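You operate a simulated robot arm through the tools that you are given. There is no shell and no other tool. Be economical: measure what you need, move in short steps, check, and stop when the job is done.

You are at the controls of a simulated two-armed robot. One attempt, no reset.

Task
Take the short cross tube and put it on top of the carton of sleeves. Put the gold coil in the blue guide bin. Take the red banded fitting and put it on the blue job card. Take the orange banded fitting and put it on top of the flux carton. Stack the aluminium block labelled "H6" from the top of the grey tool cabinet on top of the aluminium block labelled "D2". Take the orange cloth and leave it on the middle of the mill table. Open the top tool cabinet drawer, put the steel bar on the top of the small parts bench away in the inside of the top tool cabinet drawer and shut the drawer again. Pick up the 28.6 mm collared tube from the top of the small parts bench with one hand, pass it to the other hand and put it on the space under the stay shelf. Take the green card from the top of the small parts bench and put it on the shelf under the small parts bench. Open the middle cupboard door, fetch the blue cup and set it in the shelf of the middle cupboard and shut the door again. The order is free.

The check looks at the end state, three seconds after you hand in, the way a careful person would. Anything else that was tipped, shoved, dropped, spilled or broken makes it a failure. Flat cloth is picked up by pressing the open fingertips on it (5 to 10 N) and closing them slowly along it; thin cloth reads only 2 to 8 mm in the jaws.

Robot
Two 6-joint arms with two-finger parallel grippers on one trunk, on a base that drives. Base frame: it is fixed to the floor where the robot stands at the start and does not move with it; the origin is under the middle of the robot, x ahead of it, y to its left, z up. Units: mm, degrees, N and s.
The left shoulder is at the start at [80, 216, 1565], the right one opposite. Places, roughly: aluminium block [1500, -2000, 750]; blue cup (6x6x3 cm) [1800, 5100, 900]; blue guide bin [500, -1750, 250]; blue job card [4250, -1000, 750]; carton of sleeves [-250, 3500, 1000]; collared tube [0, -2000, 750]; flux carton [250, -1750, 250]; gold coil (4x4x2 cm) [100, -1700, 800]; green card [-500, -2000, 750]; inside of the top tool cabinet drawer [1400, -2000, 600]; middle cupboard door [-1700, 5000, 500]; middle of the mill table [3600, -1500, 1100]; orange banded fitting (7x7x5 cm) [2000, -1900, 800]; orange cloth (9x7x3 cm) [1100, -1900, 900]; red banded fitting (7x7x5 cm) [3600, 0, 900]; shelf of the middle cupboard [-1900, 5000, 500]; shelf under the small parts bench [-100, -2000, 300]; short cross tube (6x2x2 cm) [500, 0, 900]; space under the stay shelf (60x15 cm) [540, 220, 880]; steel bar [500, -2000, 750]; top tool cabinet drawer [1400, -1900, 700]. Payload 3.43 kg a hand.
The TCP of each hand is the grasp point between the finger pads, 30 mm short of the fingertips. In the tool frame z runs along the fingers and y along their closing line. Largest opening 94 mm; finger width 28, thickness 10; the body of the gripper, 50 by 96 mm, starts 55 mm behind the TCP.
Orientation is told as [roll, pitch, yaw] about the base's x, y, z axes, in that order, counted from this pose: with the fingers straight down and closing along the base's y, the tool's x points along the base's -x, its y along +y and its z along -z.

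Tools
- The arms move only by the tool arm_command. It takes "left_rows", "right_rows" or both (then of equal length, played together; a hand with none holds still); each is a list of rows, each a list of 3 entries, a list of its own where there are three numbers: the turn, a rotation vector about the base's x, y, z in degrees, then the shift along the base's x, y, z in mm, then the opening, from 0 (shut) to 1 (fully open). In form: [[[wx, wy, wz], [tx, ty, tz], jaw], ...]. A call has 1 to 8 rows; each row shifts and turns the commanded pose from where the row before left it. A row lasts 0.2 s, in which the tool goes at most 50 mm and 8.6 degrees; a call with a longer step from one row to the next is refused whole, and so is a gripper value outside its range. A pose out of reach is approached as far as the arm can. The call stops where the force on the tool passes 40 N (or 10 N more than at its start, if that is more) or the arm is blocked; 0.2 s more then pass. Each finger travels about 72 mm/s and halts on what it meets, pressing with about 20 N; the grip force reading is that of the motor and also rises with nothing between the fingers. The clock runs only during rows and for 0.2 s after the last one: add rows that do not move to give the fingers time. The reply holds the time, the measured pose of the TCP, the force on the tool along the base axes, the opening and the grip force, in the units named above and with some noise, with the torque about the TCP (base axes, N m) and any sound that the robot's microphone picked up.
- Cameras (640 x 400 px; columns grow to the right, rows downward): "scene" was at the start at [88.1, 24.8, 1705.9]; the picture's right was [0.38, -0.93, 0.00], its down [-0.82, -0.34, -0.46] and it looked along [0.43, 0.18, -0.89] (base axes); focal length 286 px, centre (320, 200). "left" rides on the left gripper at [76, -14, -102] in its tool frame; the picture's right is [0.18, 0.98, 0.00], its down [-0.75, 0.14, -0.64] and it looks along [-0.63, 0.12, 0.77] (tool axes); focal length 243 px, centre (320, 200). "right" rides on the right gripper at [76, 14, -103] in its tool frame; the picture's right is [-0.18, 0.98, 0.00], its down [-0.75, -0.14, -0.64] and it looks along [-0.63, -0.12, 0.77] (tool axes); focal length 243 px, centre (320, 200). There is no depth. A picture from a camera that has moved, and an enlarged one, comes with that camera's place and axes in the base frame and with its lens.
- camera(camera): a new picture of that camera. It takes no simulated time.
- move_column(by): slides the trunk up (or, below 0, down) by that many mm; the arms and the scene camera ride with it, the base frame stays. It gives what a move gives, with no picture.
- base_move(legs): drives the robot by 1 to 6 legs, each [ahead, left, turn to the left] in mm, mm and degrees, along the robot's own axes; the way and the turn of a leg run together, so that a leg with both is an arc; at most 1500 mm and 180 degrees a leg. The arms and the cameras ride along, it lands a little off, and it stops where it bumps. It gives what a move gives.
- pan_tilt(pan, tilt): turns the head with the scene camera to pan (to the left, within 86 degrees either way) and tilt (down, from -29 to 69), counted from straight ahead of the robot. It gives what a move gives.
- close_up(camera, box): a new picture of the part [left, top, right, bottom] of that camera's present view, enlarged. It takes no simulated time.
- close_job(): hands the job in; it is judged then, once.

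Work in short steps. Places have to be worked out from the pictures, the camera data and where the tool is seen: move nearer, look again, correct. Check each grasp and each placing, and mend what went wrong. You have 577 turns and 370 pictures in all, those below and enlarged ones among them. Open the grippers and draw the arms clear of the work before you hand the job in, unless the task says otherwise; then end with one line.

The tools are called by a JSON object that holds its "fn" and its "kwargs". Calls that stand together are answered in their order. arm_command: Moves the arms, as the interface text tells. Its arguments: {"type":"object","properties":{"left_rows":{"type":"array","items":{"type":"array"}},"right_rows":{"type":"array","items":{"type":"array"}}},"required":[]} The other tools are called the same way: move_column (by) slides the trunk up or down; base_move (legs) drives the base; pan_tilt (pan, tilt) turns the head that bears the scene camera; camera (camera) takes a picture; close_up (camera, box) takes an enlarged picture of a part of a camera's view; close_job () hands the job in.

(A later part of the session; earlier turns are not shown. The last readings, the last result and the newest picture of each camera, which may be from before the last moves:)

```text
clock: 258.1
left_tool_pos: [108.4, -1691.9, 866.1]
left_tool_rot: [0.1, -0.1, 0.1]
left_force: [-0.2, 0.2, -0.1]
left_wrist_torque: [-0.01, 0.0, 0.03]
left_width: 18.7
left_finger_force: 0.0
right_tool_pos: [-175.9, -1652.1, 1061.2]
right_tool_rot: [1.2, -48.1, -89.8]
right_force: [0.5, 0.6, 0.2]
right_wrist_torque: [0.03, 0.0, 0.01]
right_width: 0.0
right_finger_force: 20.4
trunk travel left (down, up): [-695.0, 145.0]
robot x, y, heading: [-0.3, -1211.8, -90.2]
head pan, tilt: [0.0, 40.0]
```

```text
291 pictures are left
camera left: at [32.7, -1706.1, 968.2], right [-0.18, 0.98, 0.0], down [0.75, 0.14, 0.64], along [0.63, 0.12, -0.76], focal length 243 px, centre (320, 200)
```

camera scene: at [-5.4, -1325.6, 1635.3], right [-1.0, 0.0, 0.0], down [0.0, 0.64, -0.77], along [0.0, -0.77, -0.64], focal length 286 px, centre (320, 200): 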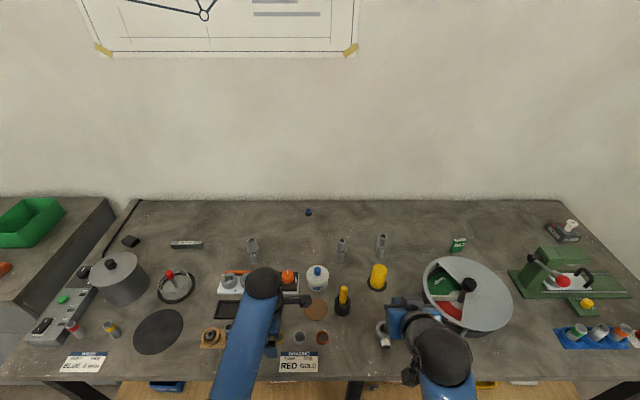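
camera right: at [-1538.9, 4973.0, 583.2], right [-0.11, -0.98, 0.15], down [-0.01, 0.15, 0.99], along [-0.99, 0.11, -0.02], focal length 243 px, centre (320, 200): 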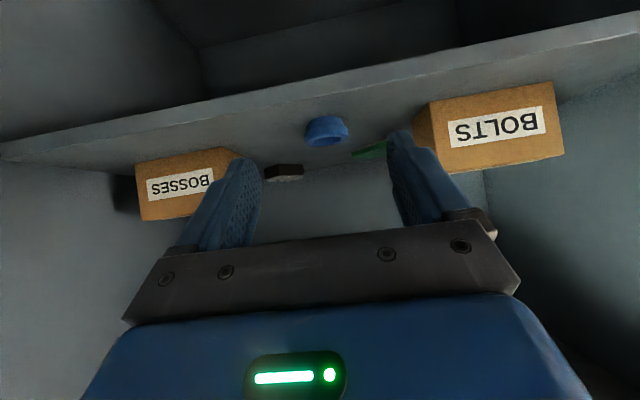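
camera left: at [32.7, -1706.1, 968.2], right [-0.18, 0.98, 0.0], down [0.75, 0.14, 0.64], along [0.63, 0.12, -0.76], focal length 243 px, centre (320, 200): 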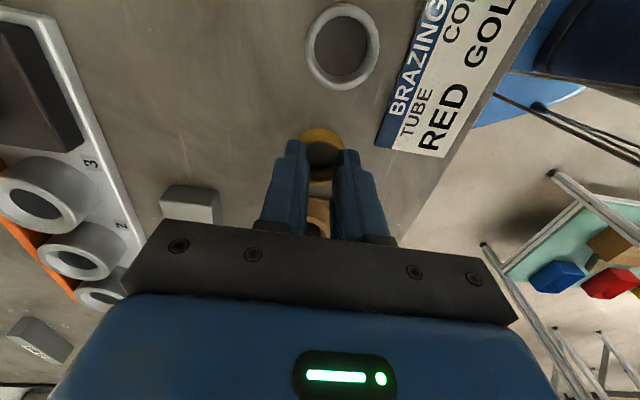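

Fingers closed above the ring—bench is lower than thought. Open to 50 mm, descend until touch.

{"fn": "arm_command", "kwargs": {"left_rows": [[[0, 0, 0], [-3, 0, 6], 0.53], [[0, 0, 0], [0, 0, 0], 0.53], [[0, 0, 0], [0, 0, -8], 0.53], [[0, 0, 0], [0, 0, -5], 0.53], [[0, 0, 0], [0, 0, -4], 0.53], [[0, 0, 0], [0, 0, -4], 0.53], [[0, 0, 0], [0, 0, 0], 0.53]]}}

{"fn": "camera", "kwargs": {"camera": "left"}}

```text
clock: 259.7
left_tool_pos: [106.3, -1691.8, 852.3]
left_tool_rot: [0.0, -0.3, 0.0]
left_force: [-0.1, -0.7, 6.1]
left_wrist_torque: [0.17, 0.06, 0.01]
left_width: 49.6
left_finger_force: 0.1
right_tool_pos: [-176.4, -1652.5, 1060.3]
right_tool_rot: [1.1, -48.3, -89.9]
right_force: [-1.0, -1.5, 0.0]
right_wrist_torque: [0.0, 0.01, -0.01]
right_width: 0.0
right_finger_force: 20.2
trunk travel left (down, up): [-695.0, 145.0]
robot x, y, heading: [-5.4, -1208.2, -90.2]
head pan, tilt: [0.0, 40.0]
```

```text
290 pictures are left
camera left: at [29.7, -1705.6, 954.3], right [-0.18, 0.98, 0.0], down [0.75, 0.14, 0.64], along [0.63, 0.12, -0.76], focal length 243 px, centre (320, 200)
```

left: 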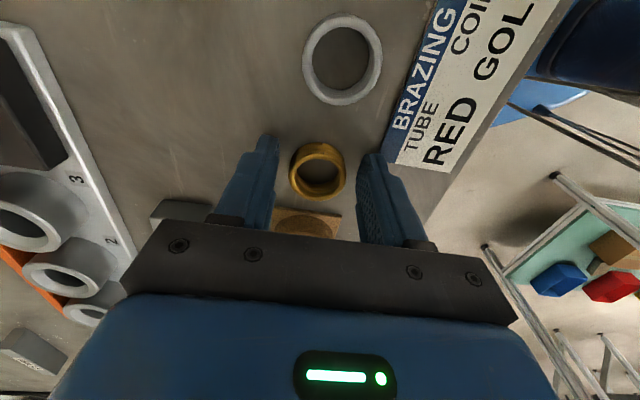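

Touched the bench (z≈822); ring is between the pads. Close.

{"fn": "arm_command", "kwargs": {"left_rows": [[[0, 0, 0], [0, 0, 1], 0.4], [[0, 0, 0], [0, 0, 0], 0.25], [[0, 0, 0], [0, 0, 0], 0.2], [[0, 0, 0], [0, 0, 0], 0.2], [[0, 0, 0], [0, 0, 30], 0.2], [[0, 0, 0], [0, 0, 20], 0.2]]}}

{"fn": "camera", "kwargs": {"camera": "left"}}

```text
clock: 261.1
left_tool_pos: [106.8, -1692.8, 903.3]
left_tool_rot: [0.2, -0.1, 0.0]
left_force: [-0.3, 0.5, 0.5]
left_wrist_torque: [-0.04, -0.02, -0.03]
left_width: 34.7
left_finger_force: 20.1
right_tool_pos: [-176.8, -1652.2, 1060.3]
right_tool_rot: [1.1, -48.2, -89.8]
right_force: [-0.3, -0.7, -0.6]
right_wrist_torque: [-0.02, -0.02, 0.0]
right_width: 0.1
right_finger_force: 20.2
trunk travel left (down, up): [-695.0, 145.0]
robot x, y, heading: [-4.2, -1210.4, -90.3]
head pan, tilt: [0.0, 40.0]
```

```text
289 pictures are left
camera left: at [30.1, -1706.5, 1005.5], right [-0.18, 0.98, 0.0], down [0.75, 0.14, 0.65], along [0.63, 0.12, -0.76], focal length 243 px, centre (320, 200)
```

left: 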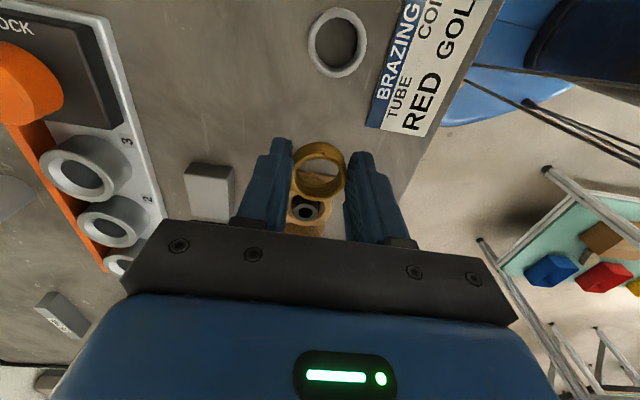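

Coil held. Retract the left hand from over the bench while yawing back, then back the base off.

{"fn": "arm_command", "kwargs": {"left_rows": [[[0, 0, 0], [0, 0, 20], 0.2], [[0, 0, -8.4], [12, 31, 0], 0.2], [[0, 0, -8.4], [12, 31, 0], 0.2], [[0, 0, -8.4], [12, 31, 0], 0.2], [[0, 0, -8.4], [12, 31, 0], 0.2], [[0, 0, -8.4], [12, 31, 0], 0.2], [[0, 0, -8.4], [12, 31, 0], 0.2], [[0, 0, -8.4], [12, 31, 0], 0.2]]}}

{"fn": "arm_command", "kwargs": {"left_rows": [[[0, 0, -8.4], [5, 20, -20], 0.2], [[0, 0, -8.4], [0, 0, -20], 0.2], [[0, 0, -8.4], [0, 0, 0], 0.2], [[0, 0, -6], [0, 0, 0], 0.2]]}}

{"fn": "base_move", "kwargs": {"legs": [[-200, 0, 0], [0, 430, 0]]}}

{"fn": "move_column", "kwargs": {"by": -350}}

{"fn": "pan_tilt", "kwargs": {"pan": 15, "tilt": 40}}

{"fn": "camera", "kwargs": {"camera": "scene"}}

```text
clock: 262.9
left_tool_pos: [191.9, -1477.2, 897.9]
left_tool_rot: [0.0, -0.3, -59.0]
left_force: [-0.4, -0.6, -0.3]
left_wrist_torque: [0.0, -0.01, -0.01]
left_width: 35.1
left_finger_force: 19.2
left hand out of reach, approached as far as the arm can: row 1, 2, 3
right_tool_pos: [-175.4, -1650.8, 1061.2]
right_tool_rot: [1.1, -48.3, -89.8]
right_force: [0.2, -0.1, 0.6]
right_wrist_torque: [0.01, -0.02, 0.0]
right_width: 0.1
right_finger_force: 20.4
trunk travel left (down, up): [-695.0, 145.0]
robot x, y, heading: [-1.7, -1211.3, -90.2]
head pan, tilt: [0.0, 40.0]
```

```text
clock: 263.9
left_tool_pos: [195.4, -1457.0, 858.6]
left_tool_rot: [0.1, -0.2, -90.2]
left_force: [0.2, 0.1, -0.7]
left_wrist_torque: [0.05, -0.02, 0.01]
left_width: 35.0
left_finger_force: 20.2
right_tool_pos: [-176.7, -1651.8, 1061.2]
right_tool_rot: [1.2, -48.3, -89.8]
right_force: [-0.6, -1.2, 0.2]
right_wrist_torque: [0.01, 0.02, -0.01]
right_width: 0.1
right_finger_force: 19.8
trunk travel left (down, up): [-695.0, 145.0]
robot x, y, heading: [-1.5, -1214.4, -90.4]
head pan, tilt: [0.0, 40.0]
```

```text
clock: 267.8
left_tool_pos: [633.8, -1254.7, 859.1]
left_tool_rot: [0.2, -0.1, -90.3]
left_force: [-0.1, 0.4, -0.6]
left_wrist_torque: [-0.02, 0.02, 0.01]
left_width: 34.8
left_finger_force: 19.6
right_tool_pos: [259.9, -1447.2, 1060.3]
right_tool_rot: [1.2, -48.3, -90.1]
right_force: [-0.3, 0.5, -0.6]
right_wrist_torque: [-0.02, -0.03, -0.02]
right_width: 0.0
right_finger_force: 20.1
trunk travel left (down, up): [-695.0, 145.0]
robot x, y, heading: [434.4, -1010.2, -90.3]
head pan, tilt: [0.0, 40.0]
```

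```text
clock: 271.2
left_tool_pos: [634.0, -1254.6, 509.2]
left_tool_rot: [0.1, -0.2, -90.3]
left_force: [0.8, 0.3, 0.7]
left_wrist_torque: [-0.03, 0.02, 0.01]
left_width: 34.9
left_finger_force: 19.7
right_tool_pos: [259.9, -1448.1, 710.4]
right_tool_rot: [1.1, -48.3, -90.0]
right_force: [0.5, 0.4, -0.1]
right_wrist_torque: [-0.04, 0.0, 0.01]
right_width: 0.0
right_finger_force: 20.5
trunk travel left (down, up): [-345.0, 495.0]
robot x, y, heading: [433.7, -1009.7, -90.7]
head pan, tilt: [0.0, 40.0]
```

```text
clock: 272.0
left_tool_pos: [633.3, -1254.3, 507.5]
left_tool_rot: [0.1, -0.2, -90.4]
left_force: [-0.1, 0.0, -0.4]
left_wrist_torque: [0.0, 0.01, -0.02]
left_width: 34.9
left_finger_force: 19.9
right_tool_pos: [260.3, -1448.2, 710.8]
right_tool_rot: [1.1, -48.2, -90.0]
right_force: [0.9, 0.5, -0.2]
right_wrist_torque: [-0.01, -0.03, -0.01]
right_width: 0.0
right_finger_force: 20.4
trunk travel left (down, up): [-345.0, 495.0]
robot x, y, heading: [432.6, -1011.4, -89.9]
head pan, tilt: [15.0, 40.0]
```

```text
288 pictures are left
camera scene: at [455.4, -1119.3, 1285.3], right [-0.97, -0.25, 0.0], down [-0.16, 0.62, -0.77], along [0.19, -0.74, -0.64], focal length 286 px, centre (320, 200)
```

scene: 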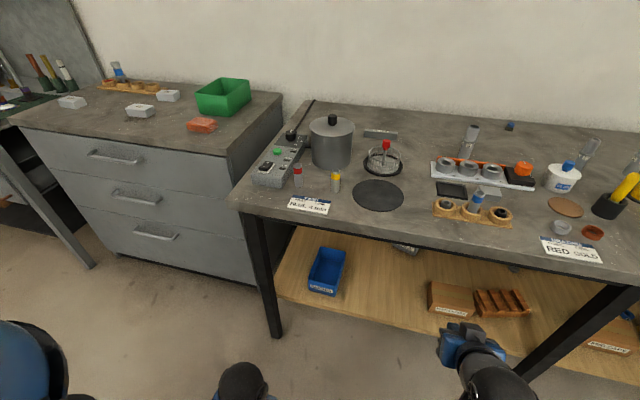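

Bin ≈[603,-1810], rim ~z 350; shelf z≈300. Tilt the left hand ~50° forward, lower it, and move in under the bench.

{"fn": "arm_command", "kwargs": {"left_rows": [[[-8.4, 0, 0], [-5, -10, -10], 0.2], [[-8.4, 0, 0], [-5, -10, -10], 0.2], [[-8.4, 0, 0], [-5, -10, -10], 0.2], [[-8.4, 0, 0], [-5, -10, -10], 0.2], [[-8.4, 0, 0], [-5, -10, -10], 0.2], [[-8, 0, 0], [-5, -10, -10], 0.2], [[0, 0, 0], [0, 0, 0], 0.2]]}}

{"fn": "base_move", "kwargs": {"legs": [[180, 0, 0]]}}

{"fn": "camera", "kwargs": {"camera": "left"}}

```text
clock: 273.6
left_tool_pos: [601.5, -1313.4, 449.1]
left_tool_rot: [0.5, -50.3, -90.5]
left_force: [-0.3, 0.4, 0.4]
left_wrist_torque: [0.04, 0.0, -0.01]
left_width: 34.8
left_finger_force: 20.5
right_tool_pos: [261.0, -1447.9, 712.0]
right_tool_rot: [1.1, -48.3, -90.0]
right_force: [0.4, -0.3, -0.3]
right_wrist_torque: [-0.02, 0.01, 0.02]
right_width: 0.0
right_finger_force: 19.6
trunk travel left (down, up): [-345.0, 495.0]
robot x, y, heading: [434.3, -1005.6, -90.5]
head pan, tilt: [15.0, 40.0]
```

```text
clock: 275.1
left_tool_pos: [599.8, -1486.9, 449.7]
left_tool_rot: [0.4, -50.2, -90.8]
left_force: [0.6, 0.0, -0.8]
left_wrist_torque: [0.02, 0.04, -0.04]
left_width: 34.8
left_finger_force: 20.2
right_tool_pos: [258.9, -1614.6, 704.8]
right_tool_rot: [1.1, -46.9, -90.1]
right_force: [-0.3, 1.0, -1.1]
right_wrist_torque: [-0.09, 0.05, 0.04]
right_width: 0.1
right_finger_force: 19.8
trunk travel left (down, up): [-345.0, 495.0]
robot x, y, heading: [438.0, -1181.1, -90.3]
head pan, tilt: [15.0, 40.0]
stopped in leg 1: the robot was blocked; the commanded pose is now the measured one
```

```text
287 pictures are left
camera left: at [586.9, -1360.1, 456.5], right [0.98, 0.11, -0.14], down [0.14, 0.01, 0.99], along [0.11, -0.99, -0.01], focal length 243 px, centre (320, 200)
```

left: 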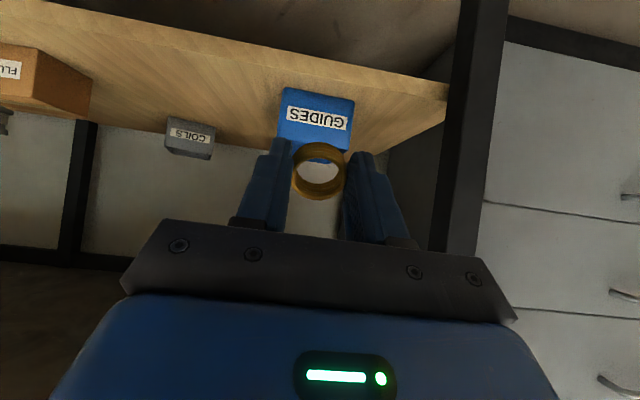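

The right gripper touched the bench front; back off and fold the right hand in lower and closer first. GUIDES is the blue bin.

{"fn": "base_move", "kwargs": {"legs": [[-90, 0, 0]]}}

{"fn": "arm_command", "kwargs": {"right_rows": [[[0, 0, 0], [0, 30, -30], 0], [[0, 0, 0], [0, 30, -30], 0], [[0, 0, 0], [0, 30, -30], 0], [[0, 0, 0], [0, 30, -20], 0], [[0, 0, 0], [0, 0, 0], 0]]}}

{"fn": "camera", "kwargs": {"camera": "scene"}}

```text
clock: 276.2
left_tool_pos: [601.1, -1397.2, 450.9]
left_tool_rot: [0.5, -50.3, -90.6]
left_force: [-0.6, -0.3, -0.5]
left_wrist_torque: [0.03, 0.01, -0.01]
left_width: 34.8
left_finger_force: 20.2
right_tool_pos: [260.3, -1526.3, 705.2]
right_tool_rot: [1.2, -47.0, -90.0]
right_force: [0.9, -0.2, 0.4]
right_wrist_torque: [-0.01, 0.0, 0.02]
right_width: 0.0
right_finger_force: 20.0
trunk travel left (down, up): [-345.0, 495.0]
robot x, y, heading: [433.4, -1091.8, -90.3]
head pan, tilt: [15.0, 40.0]
```

```text
clock: 277.4
left_tool_pos: [602.4, -1398.2, 449.6]
left_tool_rot: [0.4, -50.2, -90.6]
left_force: [-0.8, 0.4, -0.3]
left_wrist_torque: [0.04, 0.03, -0.01]
left_width: 35.1
left_finger_force: 20.1
right_tool_pos: [259.3, -1402.0, 593.0]
right_tool_rot: [1.1, -46.9, -89.9]
right_force: [-1.0, -0.6, 0.8]
right_wrist_torque: [-0.03, -0.03, 0.04]
right_width: 0.0
right_finger_force: 20.0
trunk travel left (down, up): [-345.0, 495.0]
robot x, y, heading: [434.4, -1088.4, -90.5]
head pan, tilt: [15.0, 40.0]
```

```text
286 pictures are left
camera scene: at [455.2, -1202.9, 1285.3], right [-0.97, -0.25, 0.0], down [-0.16, 0.62, -0.77], along [0.19, -0.74, -0.64], focal length 286 px, centre (320, 200)
```

scene: 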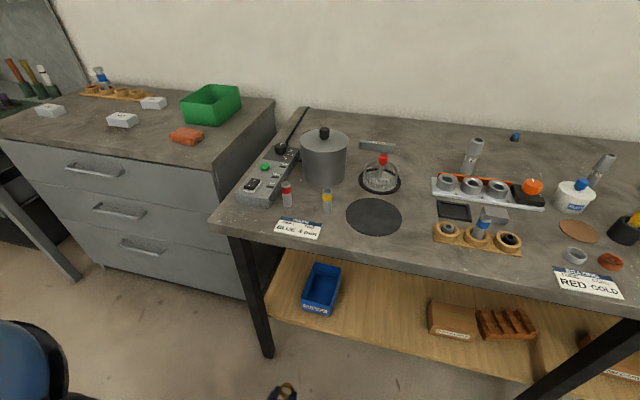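

Nothing disturbed. Go in again.

{"fn": "base_move", "kwargs": {"legs": [[140, 0, 0]]}}

{"fn": "arm_command", "kwargs": {"left_rows": [[[0, 0, 0], [0, -30, 0], 0.2], [[0, 0, 0], [0, -40, 0], 0.2], [[0, 0, 0], [0, -40, 0], 0.2], [[0, 0, 0], [0, 0, 0], 0.2]]}}

{"fn": "camera", "kwargs": {"camera": "left"}}

```text
clock: 278.8
left_tool_pos: [601.4, -1535.8, 449.0]
left_tool_rot: [0.5, -50.3, -90.6]
left_force: [0.0, 0.3, -1.4]
left_wrist_torque: [-0.01, 0.03, 0.0]
left_width: 34.9
left_finger_force: 19.6
right_tool_pos: [258.4, -1541.2, 594.3]
right_tool_rot: [1.1, -46.9, -89.9]
right_force: [-0.1, -0.1, -0.3]
right_wrist_torque: [0.01, 0.0, 0.03]
right_width: 0.1
right_finger_force: 20.1
trunk travel left (down, up): [-345.0, 495.0]
robot x, y, heading: [435.0, -1232.3, -90.3]
head pan, tilt: [15.0, 40.0]
```

```text
clock: 279.8
left_tool_pos: [601.2, -1647.5, 447.7]
left_tool_rot: [0.5, -50.2, -90.6]
left_force: [-1.0, 0.8, -0.8]
left_wrist_torque: [-0.01, -0.01, -0.01]
left_width: 34.8
left_finger_force: 20.2
right_tool_pos: [257.9, -1540.6, 594.3]
right_tool_rot: [1.2, -47.0, -89.9]
right_force: [-0.1, 0.3, 0.1]
right_wrist_torque: [-0.02, -0.01, 0.0]
right_width: 0.0
right_finger_force: 19.8
trunk travel left (down, up): [-345.0, 495.0]
robot x, y, heading: [433.6, -1228.9, -90.4]
head pan, tilt: [15.0, 40.0]
```

```text
285 pictures are left
camera left: at [587.9, -1519.5, 455.3], right [0.98, 0.11, -0.14], down [0.14, 0.01, 0.99], along [0.11, -0.99, 0.0], focal length 243 px, centre (320, 200)
```

left: 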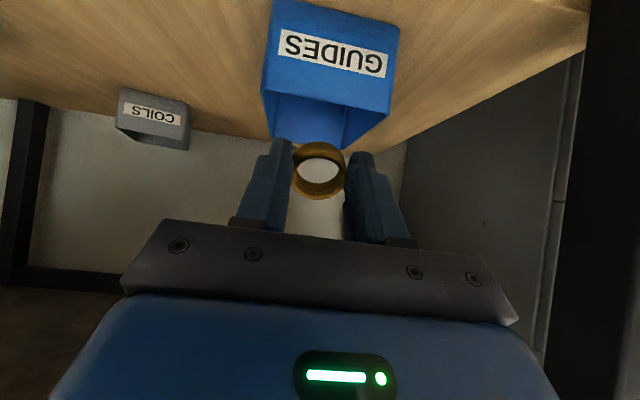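

Bin rim z≈379, y -1711…-1830, x centre ≈606. Move over it, then down inside, and release.

{"fn": "arm_command", "kwargs": {"left_rows": [[[0, 0, 0], [3, -45, 0], 0.2], [[0, 0, 0], [2, -50, 0], 0.2], [[0, 0, 0], [0, -10, -25], 0.2], [[0, 0, 0], [0, 0, -25], 0.2], [[0, 0, 0], [0, 0, 0], 0.2]]}}

{"fn": "camera", "kwargs": {"camera": "left"}}

```text
clock: 281.0
left_tool_pos: [606.4, -1751.3, 397.4]
left_tool_rot: [0.4, -50.2, -90.5]
left_force: [-0.3, 0.8, -0.5]
left_wrist_torque: [0.03, 0.01, 0.03]
left_width: 35.1
left_finger_force: 20.1
right_tool_pos: [257.6, -1540.9, 593.8]
right_tool_rot: [1.0, -46.9, -89.9]
right_force: [1.0, 0.1, 0.3]
right_wrist_torque: [-0.02, 0.0, -0.02]
right_width: 0.1
right_finger_force: 20.2
trunk travel left (down, up): [-345.0, 495.0]
robot x, y, heading: [435.2, -1225.9, -90.2]
head pan, tilt: [15.0, 40.0]
```

```text
284 pictures are left
camera left: at [592.9, -1624.9, 405.1], right [0.98, 0.11, -0.14], down [0.14, 0.01, 0.99], along [0.11, -0.99, -0.01], focal length 243 px, centre (320, 200)
```

left: 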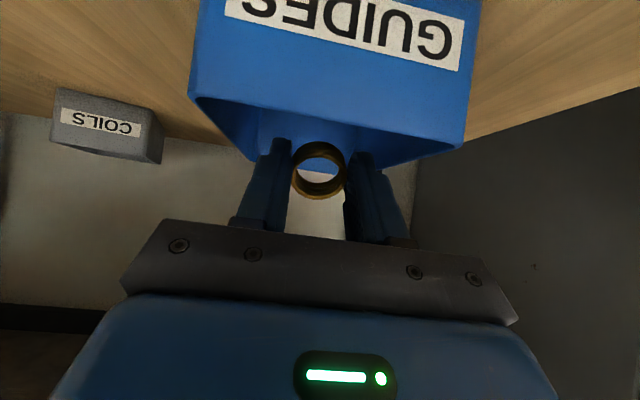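

Over the bin opening. Lower 22 mm more and open.

{"fn": "arm_command", "kwargs": {"left_rows": [[[0, 0, 0], [0, -4, -12], 0.2], [[0, 0, 0], [0, -4, -10], 0.2], [[0, 0, 0], [0, 0, 0], 0.4], [[0, 0, 0], [0, 0, 0], 0.55], [[0, 0, 0], [0, 0, 0], 0.55], [[0, 0, 0], [0, 0, 0], 0.55]]}}

{"fn": "camera", "kwargs": {"camera": "left"}}

```text
clock: 282.4
left_tool_pos: [605.6, -1760.9, 376.0]
left_tool_rot: [0.4, -50.2, -90.6]
left_force: [-0.8, 0.7, 0.8]
left_wrist_torque: [-0.01, 0.02, -0.05]
left_width: 51.8
left_finger_force: 0.1
right_tool_pos: [258.2, -1541.0, 593.4]
right_tool_rot: [1.2, -46.8, -89.9]
right_force: [0.2, 0.1, -0.2]
right_wrist_torque: [-0.01, -0.03, -0.02]
right_width: 0.0
right_finger_force: 19.9
trunk travel left (down, up): [-345.0, 495.0]
robot x, y, heading: [434.8, -1224.8, -90.4]
head pan, tilt: [15.0, 40.0]
```

```text
283 pictures are left
camera left: at [592.7, -1632.5, 383.6], right [0.98, 0.11, -0.14], down [0.14, 0.01, 0.99], along [0.11, -0.99, -0.01], focal length 243 px, centre (320, 200)
```

left: 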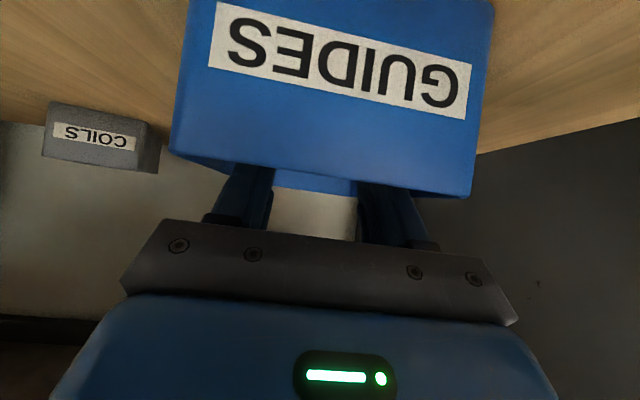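

Ring gone from the jaws, into the bin. Raise straight up, pull back a little and look.

{"fn": "arm_command", "kwargs": {"left_rows": [[[0, 0, 0], [0, 0, 25], 0.55], [[0, 0, 0], [0, 0, 35], 0.55], [[0, 0, 0], [0, 0, 35], 0.55], [[0, 0, 0], [0, 40, 30], 0.55], [[0, 0, 0], [0, 40, 30], 0.55]]}}

{"fn": "camera", "kwargs": {"camera": "left"}}

{"fn": "close_up", "kwargs": {"camera": "scene", "box": [260, 240, 400, 330]}}

```text
clock: 283.6
left_tool_pos: [609.4, -1680.4, 533.3]
left_tool_rot: [0.4, -50.2, -90.7]
left_force: [0.0, -0.3, -0.1]
left_wrist_torque: [-0.01, 0.02, 0.01]
left_width: 51.8
left_finger_force: 0.0
right_tool_pos: [258.4, -1540.7, 593.8]
right_tool_rot: [1.0, -46.9, -90.0]
right_force: [-0.7, -0.2, 1.3]
right_wrist_torque: [0.0, 0.02, 0.02]
right_width: 0.0
right_finger_force: 19.9
trunk travel left (down, up): [-345.0, 495.0]
robot x, y, heading: [432.7, -1230.9, -90.5]
head pan, tilt: [15.0, 40.0]
```

```text
282 pictures are left
camera left: at [594.7, -1553.0, 540.6], right [0.98, 0.11, -0.14], down [0.14, 0.01, 0.99], along [0.11, -0.99, 0.0], focal length 243 px, centre (320, 200)
```

left: 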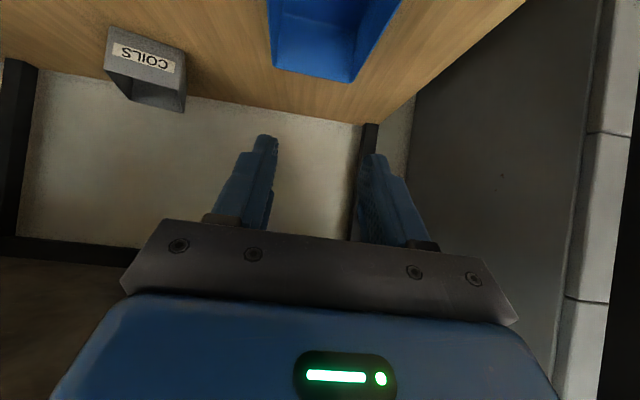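

```text
4.44 times, centred on (330, 285) of scene
camera zoom: at [453.9, -1340.0, 1285.4], right [-0.97, -0.25, 0.0], down [-0.16, 0.62, -0.77], along [0.19, -0.74, -0.64], focal length 1273 px, centre (276, -178)
```

zoom: 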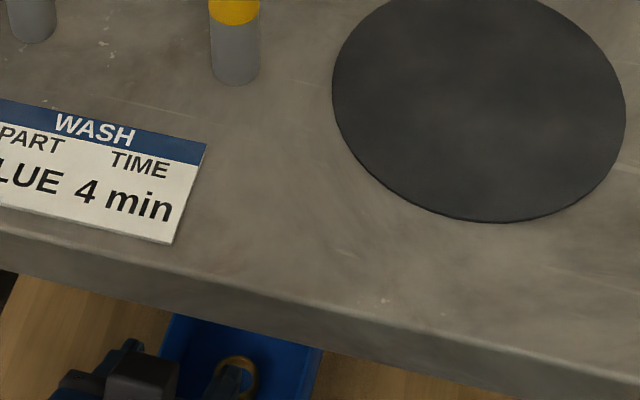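

A ring shows inside the blue bin. Retract and verify from further back.

{"fn": "arm_command", "kwargs": {"left_rows": [[[0, 0, 0], [0, 45, 0], 0.55], [[0, 0, 0], [0, 45, 0], 0.55], [[0, 0, 0], [0, 45, 0], 0.55], [[0, 0, 0], [0, 30, 0], 0.55]]}}

{"fn": "base_move", "kwargs": {"legs": [[-180, 0, 0]]}}

{"fn": "close_up", "kwargs": {"camera": "scene", "box": [240, 230, 400, 330]}}

```text
clock: 284.6
left_tool_pos: [607.1, -1514.4, 531.6]
left_tool_rot: [0.5, -50.3, -90.6]
left_force: [-0.7, -0.2, -0.5]
left_wrist_torque: [0.03, 0.02, 0.01]
left_width: 51.8
left_finger_force: 0.0
right_tool_pos: [258.9, -1541.7, 595.8]
right_tool_rot: [1.0, -46.9, -89.8]
right_force: [0.6, 1.0, 0.8]
right_wrist_torque: [0.01, 0.03, -0.02]
right_width: 0.0
right_finger_force: 20.1
trunk travel left (down, up): [-345.0, 495.0]
robot x, y, heading: [432.9, -1227.9, -90.2]
head pan, tilt: [15.0, 40.0]
```

```text
clock: 286.1
left_tool_pos: [608.0, -1334.3, 531.6]
left_tool_rot: [0.4, -50.2, -90.6]
left_force: [0.0, -1.5, 0.0]
left_wrist_torque: [0.02, 0.01, 0.02]
left_width: 51.9
left_finger_force: 0.1
right_tool_pos: [259.8, -1361.5, 595.0]
right_tool_rot: [1.1, -47.0, -90.0]
right_force: [0.6, -0.3, 0.0]
right_wrist_torque: [0.02, 0.0, 0.01]
right_width: 0.0
right_finger_force: 20.2
trunk travel left (down, up): [-345.0, 495.0]
robot x, y, heading: [435.3, -1050.4, -90.3]
head pan, tilt: [15.0, 40.0]
```

```text
4.00 times, centred on (320, 280) of scene
camera zoom: at [455.2, -1160.2, 1285.4], right [-0.97, -0.25, 0.0], down [-0.16, 0.62, -0.77], along [0.19, -0.74, -0.64], focal length 1146 px, centre (320, -120)
```

zoom: 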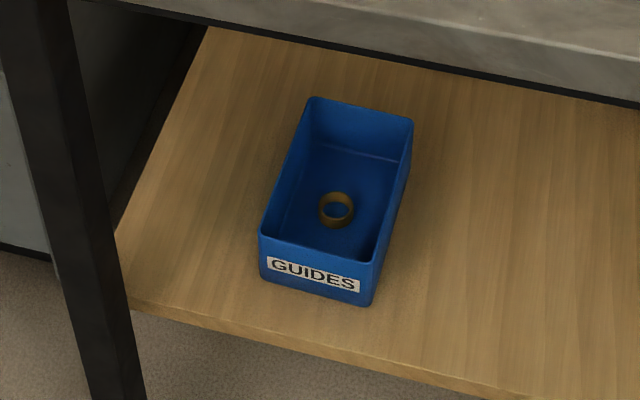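

Coil is in the GUIDES bin. Now to the tool cabinet: raise the trunk and slide left to survey.

{"fn": "move_column", "kwargs": {"by": 350}}

{"fn": "base_move", "kwargs": {"legs": [[0, 900, 0]]}}

{"fn": "pan_tilt", "kwargs": {"pan": 0, "tilt": 40}}

{"fn": "camera", "kwargs": {"camera": "scene"}}

```text
clock: 289.5
left_tool_pos: [607.6, -1335.1, 881.7]
left_tool_rot: [0.4, -50.3, -90.7]
left_force: [0.4, 0.9, -0.4]
left_wrist_torque: [0.01, -0.01, 0.0]
left_width: 51.8
left_finger_force: 0.1
right_tool_pos: [259.6, -1361.2, 945.6]
right_tool_rot: [1.0, -46.9, -89.9]
right_force: [-0.2, 0.0, -0.4]
right_wrist_torque: [0.03, -0.02, -0.04]
right_width: 0.0
right_finger_force: 20.1
trunk travel left (down, up): [-695.0, 145.0]
robot x, y, heading: [435.4, -1048.3, -90.4]
head pan, tilt: [15.0, 40.0]
```

```text
clock: 294.2
left_tool_pos: [1501.2, -1340.1, 882.5]
left_tool_rot: [0.5, -50.2, -90.6]
left_force: [-0.9, 0.4, 0.1]
left_wrist_torque: [0.02, -0.01, -0.02]
left_width: 51.7
left_finger_force: 0.0
right_tool_pos: [1152.3, -1367.2, 944.0]
right_tool_rot: [1.3, -46.9, -90.0]
right_force: [-0.5, 0.0, 0.3]
right_wrist_torque: [0.01, 0.0, -0.01]
right_width: 0.0
right_finger_force: 19.9
trunk travel left (down, up): [-695.0, 145.0]
robot x, y, heading: [1328.7, -1055.4, -90.3]
head pan, tilt: [15.0, 40.0]
```

```text
clock: 295.0
left_tool_pos: [1500.5, -1340.6, 881.3]
left_tool_rot: [0.5, -50.2, -90.5]
left_force: [0.1, -0.7, -0.6]
left_wrist_torque: [-0.04, -0.01, 0.0]
left_width: 51.7
left_finger_force: 0.0
right_tool_pos: [1154.3, -1366.2, 944.4]
right_tool_rot: [1.1, -46.8, -89.8]
right_force: [0.7, -0.4, 0.3]
right_wrist_torque: [0.04, -0.03, -0.01]
right_width: 0.0
right_finger_force: 19.7
trunk travel left (down, up): [-695.0, 145.0]
robot x, y, heading: [1328.2, -1055.3, -90.3]
head pan, tilt: [0.0, 40.0]
```

```text
279 pictures are left
camera scene: at [1327.3, -1170.3, 1635.3], right [-1.0, 0.01, 0.0], down [0.0, 0.64, -0.77], along [-0.01, -0.77, -0.64], focal length 286 px, centre (320, 200)
```

scene: 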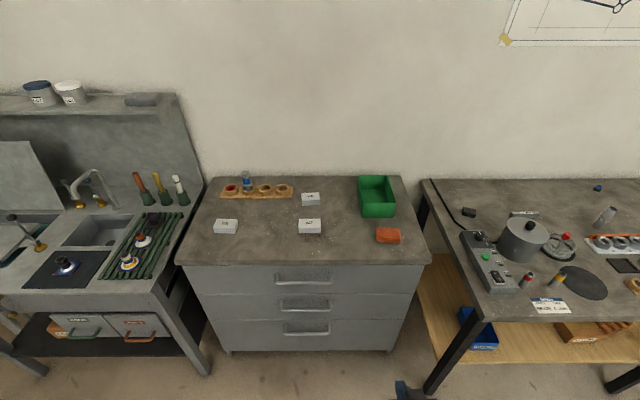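

{"fn": "close_up", "kwargs": {"camera": "scene", "box": [175, 165, 435, 330]}}

{"fn": "close_up", "kwargs": {"camera": "scene", "box": [0, 160, 200, 290]}}

{"fn": "close_up", "kwargs": {"camera": "scene", "box": [205, 185, 335, 240]}}

```text
2.42 times, centred on (305, 248) of scene
camera zoom: at [1327.3, -1170.3, 1635.3], right [-1.0, 0.01, 0.0], down [0.0, 0.64, -0.77], along [-0.01, -0.77, -0.64], focal length 694 px, centre (356, 85)
```

zoom: 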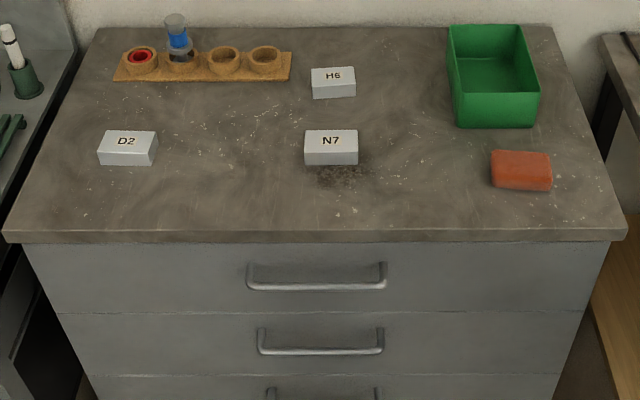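

```text
3.08 times, centred on (100, 225) of scene
camera zoom: at [1327.3, -1170.3, 1635.3], right [-1.0, 0.01, 0.0], down [0.0, 0.64, -0.77], along [-0.01, -0.77, -0.64], focal length 881 px, centre (997, 123)
```

zoom: 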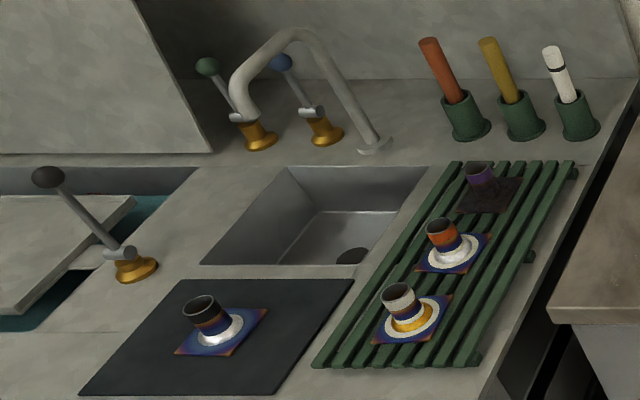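

```text
4.92 times, centred on (270, 212) of scene
camera zoom: at [1327.3, -1170.3, 1635.3], right [-1.0, 0.01, 0.0], down [0.0, 0.64, -0.77], along [-0.01, -0.77, -0.64], focal length 1410 px, centre (566, 138)
```

zoom: 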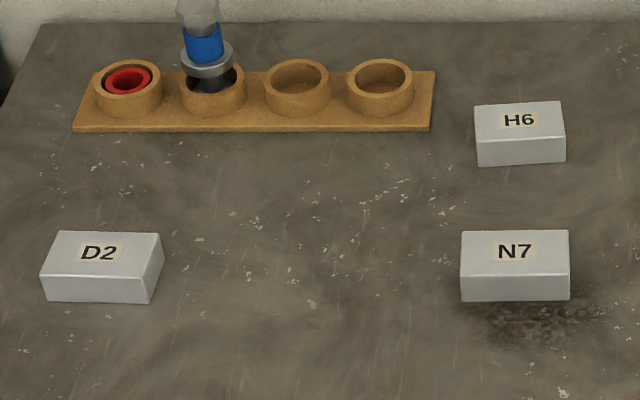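

Read: D2 ≈[1691,-1983], N7 ≈[1357,-1979], H6 ≈[1356,-2143], cabinet top z≈817, front y≈-1797; orange cloth ≈[1057,-1922]. Do the H6 stack with the left hand pointing straight down, closing along y. First straighten it and yaw 90°.

{"fn": "arm_command", "kwargs": {"left_rows": [[[8.4, 0, 0], [0, -20, 10], 1], [[8.4, 0, 0], [0, -20, 10], 1], [[8.4, 0, 0], [0, -20, 10], 1], [[8.4, 0, 0], [0, -20, 10], 1], [[8.4, 0, 0], [0, -20, 10], 1], [[8.2, 0, 0], [0, -20, 10], 1], [[0, 0, 0], [0, 0, 0], 1]]}}

{"fn": "arm_command", "kwargs": {"left_rows": [[[0, 0, 8.4], [0, -20, 0], 1], [[0, 0, 8.4], [0, -20, 0], 1], [[0, 0, 8.4], [0, 0, 0], 1], [[0, 0, 8.4], [0, 0, 0], 1], [[0, 0, 8.4], [0, 0, 0], 1], [[0, 0, 8.4], [0, 0, 0], 1], [[0, 0, 8.4], [0, 0, 0], 1], [[0, 0, 8.4], [0, 0, 0], 1]]}}

{"fn": "arm_command", "kwargs": {"left_rows": [[[0, 0, 8.4], [0, 0, 0], 1], [[0, 0, 8.4], [0, 0, 0], 1], [[0, 0, 6.6], [0, 0, 0], 1], [[0, 0, 0], [0, 0, 0], 1]]}}

```text
clock: 296.6
left_tool_pos: [1500.5, -1463.2, 897.9]
left_tool_rot: [-0.1, -0.2, -90.4]
left_force: [0.6, -0.7, 0.6]
left_wrist_torque: [0.01, -0.02, -0.04]
left_width: 94.0
left_finger_force: 0.1
left hand out of reach, approached as far as the arm can: row 6
right_tool_pos: [1153.2, -1366.2, 945.1]
right_tool_rot: [1.1, -46.9, -89.8]
right_force: [0.7, -0.3, 0.9]
right_wrist_torque: [-0.04, 0.02, -0.02]
right_width: 0.0
right_finger_force: 20.2
trunk travel left (down, up): [-695.0, 145.0]
robot x, y, heading: [1331.1, -1057.6, -90.3]
head pan, tilt: [0.0, 40.0]
```

```text
clock: 298.4
left_tool_pos: [1499.8, -1504.1, 900.0]
left_tool_rot: [0.1, 0.0, -23.0]
left_force: [0.5, -0.4, 0.3]
left_wrist_torque: [-0.01, 0.0, 0.01]
left_width: 94.0
left_finger_force: 0.0
right_tool_pos: [1152.8, -1368.0, 945.3]
right_tool_rot: [1.1, -46.9, -89.9]
right_force: [-1.0, -0.9, 0.5]
right_wrist_torque: [0.04, 0.03, -0.02]
right_width: 0.0
right_finger_force: 20.5
trunk travel left (down, up): [-695.0, 145.0]
robot x, y, heading: [1326.8, -1055.7, -90.6]
head pan, tilt: [0.0, 40.0]
```

```text
clock: 299.4
left_tool_pos: [1501.9, -1503.5, 899.5]
left_tool_rot: [0.1, 0.0, 0.3]
left_force: [0.1, 0.0, -0.2]
left_wrist_torque: [0.01, 0.01, 0.01]
left_width: 94.2
left_finger_force: 0.0
right_tool_pos: [1153.5, -1367.7, 944.3]
right_tool_rot: [1.2, -46.9, -89.9]
right_force: [-1.1, -0.8, -0.6]
right_wrist_torque: [0.03, 0.01, 0.01]
right_width: 0.1
right_finger_force: 20.0
trunk travel left (down, up): [-695.0, 145.0]
robot x, y, heading: [1323.5, -1057.5, -90.3]
head pan, tilt: [0.0, 40.0]
```

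Drive closer: robot to about [1206,-1437].

{"fn": "base_move", "kwargs": {"legs": [[0, -120, 0], [375, 0, 0]]}}

{"fn": "camera", "kwargs": {"camera": "left"}}

{"fn": "camera", "kwargs": {"camera": "scene"}}

```text
clock: 302.6
left_tool_pos: [1378.7, -1878.5, 900.7]
left_tool_rot: [-0.1, 0.0, 0.3]
left_force: [-0.2, 0.9, 0.8]
left_wrist_torque: [0.0, 0.01, 0.01]
left_width: 94.3
left_finger_force: 0.2
right_tool_pos: [1030.4, -1743.2, 944.3]
right_tool_rot: [1.1, -47.0, -89.9]
right_force: [-0.1, 0.3, -0.3]
right_wrist_torque: [0.0, 0.0, 0.01]
right_width: 0.0
right_finger_force: 20.3
trunk travel left (down, up): [-695.0, 145.0]
robot x, y, heading: [1207.3, -1429.1, -90.3]
head pan, tilt: [0.0, 40.0]
```

```text
275 pictures are left
camera left: at [1302.2, -1893.0, 1002.8], right [-0.19, 0.98, 0.0], down [0.75, 0.15, 0.64], along [0.63, 0.12, -0.77], focal length 243 px, centre (320, 200)
```

left: 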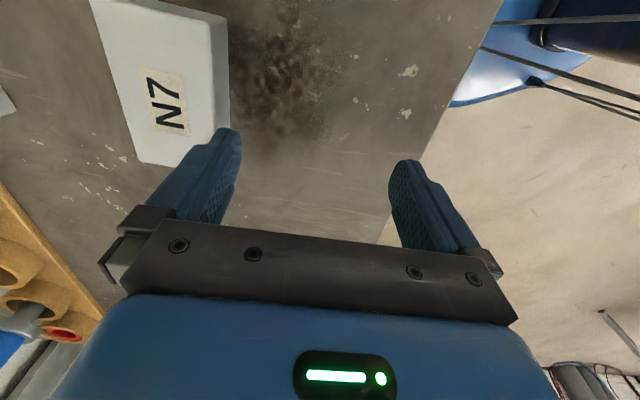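

```text
274 pictures are left
camera scene: at [1204.3, -1544.4, 1635.5], right [-1.0, 0.01, 0.0], down [0.0, 0.64, -0.77], along [0.0, -0.77, -0.64], focal length 286 px, centre (320, 200)
```

scene: 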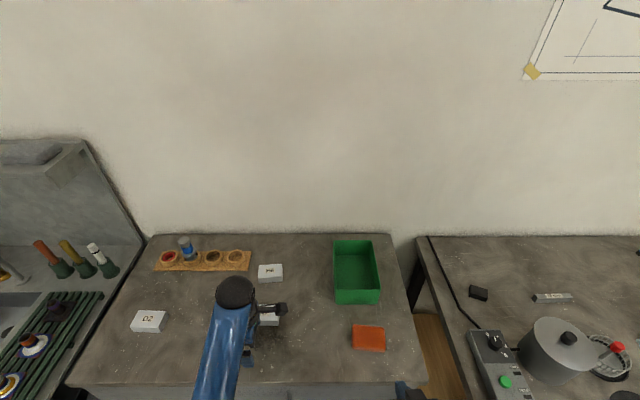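

Block tops are ≈868, so raise the trunk 60 first; then reach out over H6 (≈[1361,-2123]).

{"fn": "move_column", "kwargs": {"by": 60}}

{"fn": "arm_command", "kwargs": {"left_rows": [[[0, 0, 0], [-4, -41, 0], 1], [[0, 0, 0], [-4, -41, 0], 1], [[0, 0, 0], [-4, -41, 0], 1], [[0, 0, 0], [-3, -41, 0], 1], [[0, 0, 0], [-3, -41, 0], 1], [[0, 0, 0], [0, -40, 0], 1], [[0, 0, 0], [0, 0, 0], 1]]}}

{"fn": "camera", "kwargs": {"camera": "left"}}

```text
clock: 303.6
left_tool_pos: [1378.5, -1880.2, 959.8]
left_tool_rot: [0.0, 0.0, 0.3]
left_force: [-0.3, -0.3, 0.5]
left_wrist_torque: [0.01, 0.01, -0.03]
left_width: 94.1
left_finger_force: 0.1
right_tool_pos: [1030.4, -1744.0, 1004.4]
right_tool_rot: [1.1, -46.9, -89.9]
right_force: [0.2, 0.1, 0.8]
right_wrist_torque: [0.0, -0.01, -0.02]
right_width: 0.2
right_finger_force: 20.1
trunk travel left (down, up): [-755.0, 85.0]
robot x, y, heading: [1206.2, -1433.1, -90.4]
head pan, tilt: [0.0, 40.0]
```

```text
clock: 305.2
left_tool_pos: [1361.5, -2126.8, 962.4]
left_tool_rot: [-0.1, 0.0, 0.2]
left_force: [-0.1, 0.6, -0.5]
left_wrist_torque: [0.01, 0.02, -0.01]
left_width: 93.8
left_finger_force: 0.0
right_tool_pos: [1031.7, -1743.6, 1004.8]
right_tool_rot: [1.1, -47.0, -89.9]
right_force: [-0.6, -0.6, -0.2]
right_wrist_torque: [0.04, -0.01, 0.0]
right_width: 0.0
right_finger_force: 19.6
trunk travel left (down, up): [-755.0, 85.0]
robot x, y, heading: [1208.3, -1431.2, -90.3]
head pan, tilt: [0.0, 40.0]
```

```text
273 pictures are left
camera left: at [1284.8, -2141.4, 1064.7], right [-0.19, 0.98, 0.0], down [0.75, 0.15, 0.64], along [0.63, 0.12, -0.77], focal length 243 px, centre (320, 200)
```

left: 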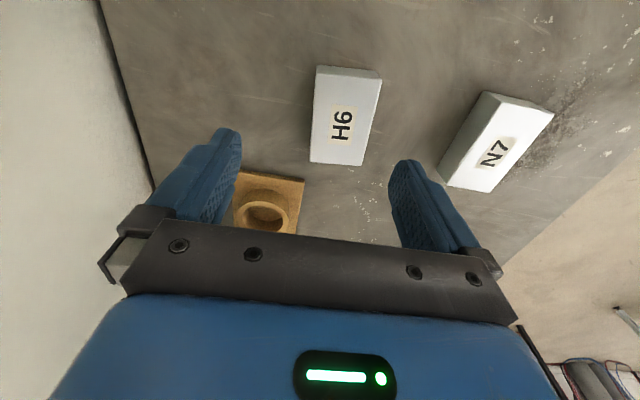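

H6 centre ≈[1360,-2109], yawed ≈6.6°. Align yaw and position, descend to grip the upper 18 mm.

{"fn": "arm_command", "kwargs": {"left_rows": [[[0, 0, 6.6], [-1, 18, 0], 1], [[0, 0, 0], [0, 0, -30], 1], [[0, 0, 0], [0, 0, -20], 1], [[0, 0, 0], [0, 0, 0], 1]]}}

{"fn": "camera", "kwargs": {"camera": "left"}}

```text
clock: 306.2
left_tool_pos: [1358.4, -2108.4, 908.5]
left_tool_rot: [-0.1, 0.0, 6.9]
left_force: [-0.6, 0.0, -0.3]
left_wrist_torque: [-0.05, -0.02, -0.01]
left_width: 94.1
left_finger_force: 0.1
right_tool_pos: [1030.3, -1741.9, 1004.9]
right_tool_rot: [1.2, -46.8, -90.0]
right_force: [0.1, -0.1, -0.2]
right_wrist_torque: [0.02, 0.0, -0.01]
right_width: 0.0
right_finger_force: 20.1
trunk travel left (down, up): [-755.0, 85.0]
robot x, y, heading: [1207.4, -1430.4, -90.2]
head pan, tilt: [0.0, 40.0]
```

```text
272 pictures are left
camera left: at [1284.2, -2132.1, 1011.6], right [-0.3, 0.95, 0.0], down [0.73, 0.23, 0.64], along [0.61, 0.19, -0.77], focal length 243 px, centre (320, 200)
```

left: 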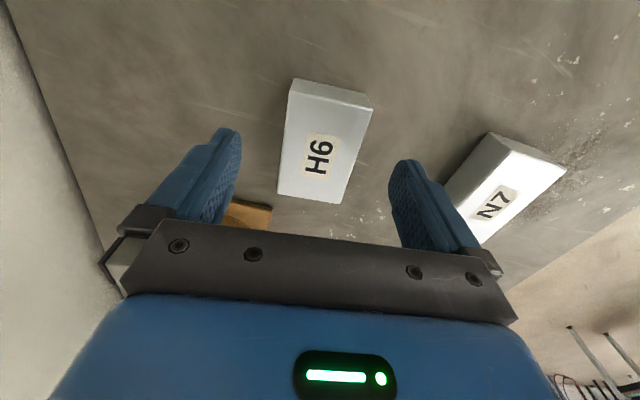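

{"fn": "arm_command", "kwargs": {"left_rows": [[[0, 0, 0], [0, 0, -14], 1], [[0, 0, 0], [0, 0, -12], 1], [[0, 0, 0], [0, 0, 0], 1]]}}

{"fn": "camera", "kwargs": {"camera": "left"}}

```text
clock: 307.0
left_tool_pos: [1360.0, -2106.0, 882.3]
left_tool_rot: [-0.1, 0.0, 6.8]
left_force: [0.0, -0.6, 0.0]
left_wrist_torque: [0.0, 0.02, -0.02]
left_width: 93.8
left_finger_force: 0.1
right_tool_pos: [1031.4, -1743.4, 1005.5]
right_tool_rot: [1.1, -46.9, -89.9]
right_force: [-0.4, 0.6, -1.2]
right_wrist_torque: [0.01, -0.02, -0.04]
right_width: 0.0
right_finger_force: 20.1
trunk travel left (down, up): [-755.0, 85.0]
robot x, y, heading: [1206.7, -1433.7, -90.4]
head pan, tilt: [0.0, 40.0]
```

```text
271 pictures are left
camera left: at [1285.9, -2129.9, 985.3], right [-0.3, 0.95, 0.0], down [0.73, 0.23, 0.64], along [0.61, 0.19, -0.77], focal length 243 px, centre (320, 200)
```

left: 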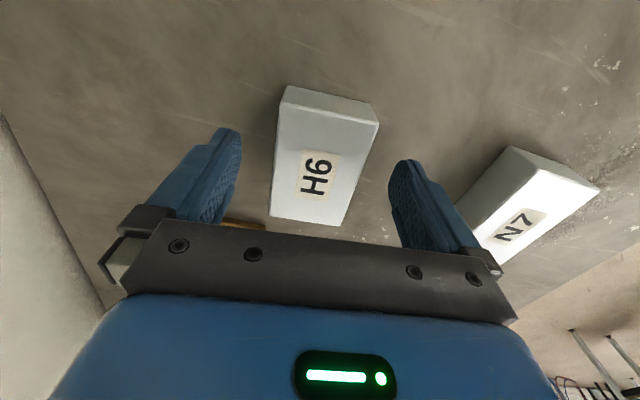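

Close and see what the width says.

{"fn": "arm_command", "kwargs": {"left_rows": [[[0, 0, 0], [0, 0, -4], 1], [[0, 0, 0], [0, 0, 0], 0.6], [[0, 0, 0], [0, 0, 0], 0.4], [[0, 0, 0], [0, 0, 0], 0.4], [[0, 0, 0], [0, 0, 0], 0.4]]}}

{"fn": "camera", "kwargs": {"camera": "left"}}

```text
clock: 308.2
left_tool_pos: [1361.1, -2104.2, 880.0]
left_tool_rot: [0.0, 0.0, 6.9]
left_force: [-0.3, 0.8, 0.3]
left_wrist_torque: [-0.07, 0.03, -0.09]
left_width: 50.0
left_finger_force: 19.7
left hand out of reach, approached as far as the arm can: row 1
right_tool_pos: [1030.0, -1743.3, 1004.5]
right_tool_rot: [1.2, -47.0, -89.9]
right_force: [-0.3, 0.4, 0.2]
right_wrist_torque: [-0.02, 0.02, 0.02]
right_width: 0.0
right_finger_force: 20.2
trunk travel left (down, up): [-755.0, 85.0]
robot x, y, heading: [1205.0, -1431.5, -90.5]
head pan, tilt: [0.0, 40.0]
```

```text
270 pictures are left
camera left: at [1285.8, -2128.6, 982.8], right [-0.3, 0.95, 0.0], down [0.73, 0.23, 0.64], along [0.61, 0.19, -0.77], focal length 243 px, centre (320, 200)
```

left: 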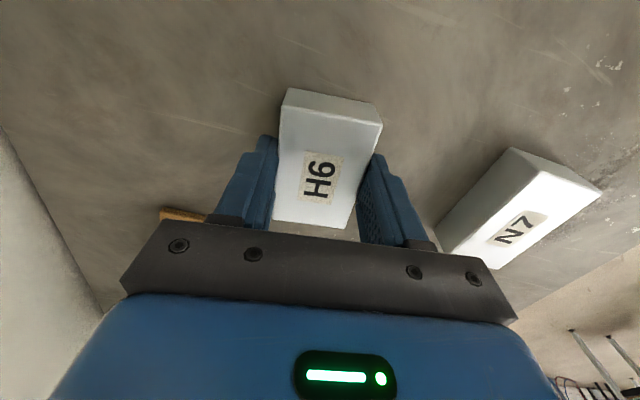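

Gripped at 50 mm but only barely (the arm is at its limit). Open, lower the trunk 17 mm, and re-grip deeper.

{"fn": "arm_command", "kwargs": {"left_rows": [[[0, 0, 0], [0, 0, 0], 0.8], [[0, 0, 0], [0, 0, 0], 0.9], [[0, 0, 0], [0, 0, 0], 0.9]]}}

{"fn": "move_column", "kwargs": {"by": -17}}

{"fn": "arm_command", "kwargs": {"left_rows": [[[0, 0, 0], [0, 0, 0], 0.6], [[0, 0, 0], [0, 0, 0], 0.4], [[0, 0, 0], [0, 0, 0], 0.4], [[0, 0, 0], [0, 0, 0], 0.4]]}}

{"fn": "camera", "kwargs": {"camera": "left"}}

```text
clock: 309.0
left_tool_pos: [1360.0, -2105.7, 880.3]
left_tool_rot: [0.0, 0.0, 6.9]
left_force: [0.8, 0.3, -0.2]
left_wrist_torque: [-0.01, -0.01, 0.02]
left_width: 84.7
left_finger_force: 0.1
right_tool_pos: [1030.8, -1742.6, 1003.6]
right_tool_rot: [1.2, -46.8, -89.9]
right_force: [-0.6, 0.1, 0.4]
right_wrist_torque: [-0.04, -0.01, 0.01]
right_width: 0.0
right_finger_force: 19.8
trunk travel left (down, up): [-755.0, 85.0]
robot x, y, heading: [1204.9, -1433.7, -90.6]
head pan, tilt: [0.0, 40.0]
```

```text
clock: 309.6
left_tool_pos: [1360.6, -2105.0, 869.7]
left_tool_rot: [-0.7, 0.0, 6.8]
left_force: [3.4, -1.4, 39.4]
left_wrist_torque: [1.94, 0.1, -0.31]
left_width: 83.5
left_finger_force: 0.0
right_tool_pos: [1030.0, -1740.3, 989.1]
right_tool_rot: [1.1, -47.2, -89.9]
right_force: [0.1, 0.1, 0.4]
right_wrist_torque: [0.0, -0.02, 0.02]
right_width: 0.0
right_finger_force: 20.1
trunk travel left (down, up): [-738.0, 102.0]
robot x, y, heading: [1204.2, -1432.8, -90.4]
head pan, tilt: [0.0, 40.0]
```

```text
clock: 309.9
left_tool_pos: [1360.6, -2105.0, 869.1]
left_tool_rot: [0.0, 0.1, 6.9]
left_force: [0.0, 8.5, 21.6]
left_wrist_torque: [1.02, 0.19, -0.15]
left_width: 61.0
left_finger_force: 3.3
right_tool_pos: [1030.4, -1742.2, 987.5]
right_tool_rot: [1.1, -47.1, -89.8]
right_force: [0.2, 0.0, -1.3]
right_wrist_torque: [0.01, -0.01, -0.02]
right_width: 0.1
right_finger_force: 20.0
trunk travel left (down, up): [-738.0, 102.0]
robot x, y, heading: [1208.6, -1432.5, -90.8]
head pan, tilt: [0.0, 40.0]
stopped in row 1 (left hand): the force on the tool passed its limit at 55 N (the readings are from after the stop); the commanded pose is now the measured one
```

```text
269 pictures are left
camera left: at [1285.4, -2128.2, 972.5], right [-0.3, 0.95, 0.0], down [0.73, 0.23, 0.64], along [0.61, 0.19, -0.77], focal length 243 px, centre (320, 200)
```

left: 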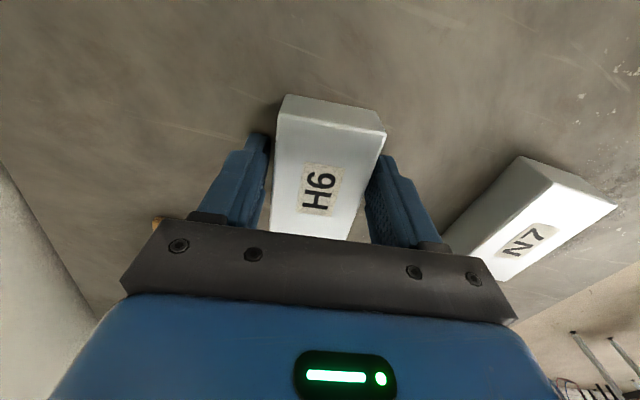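

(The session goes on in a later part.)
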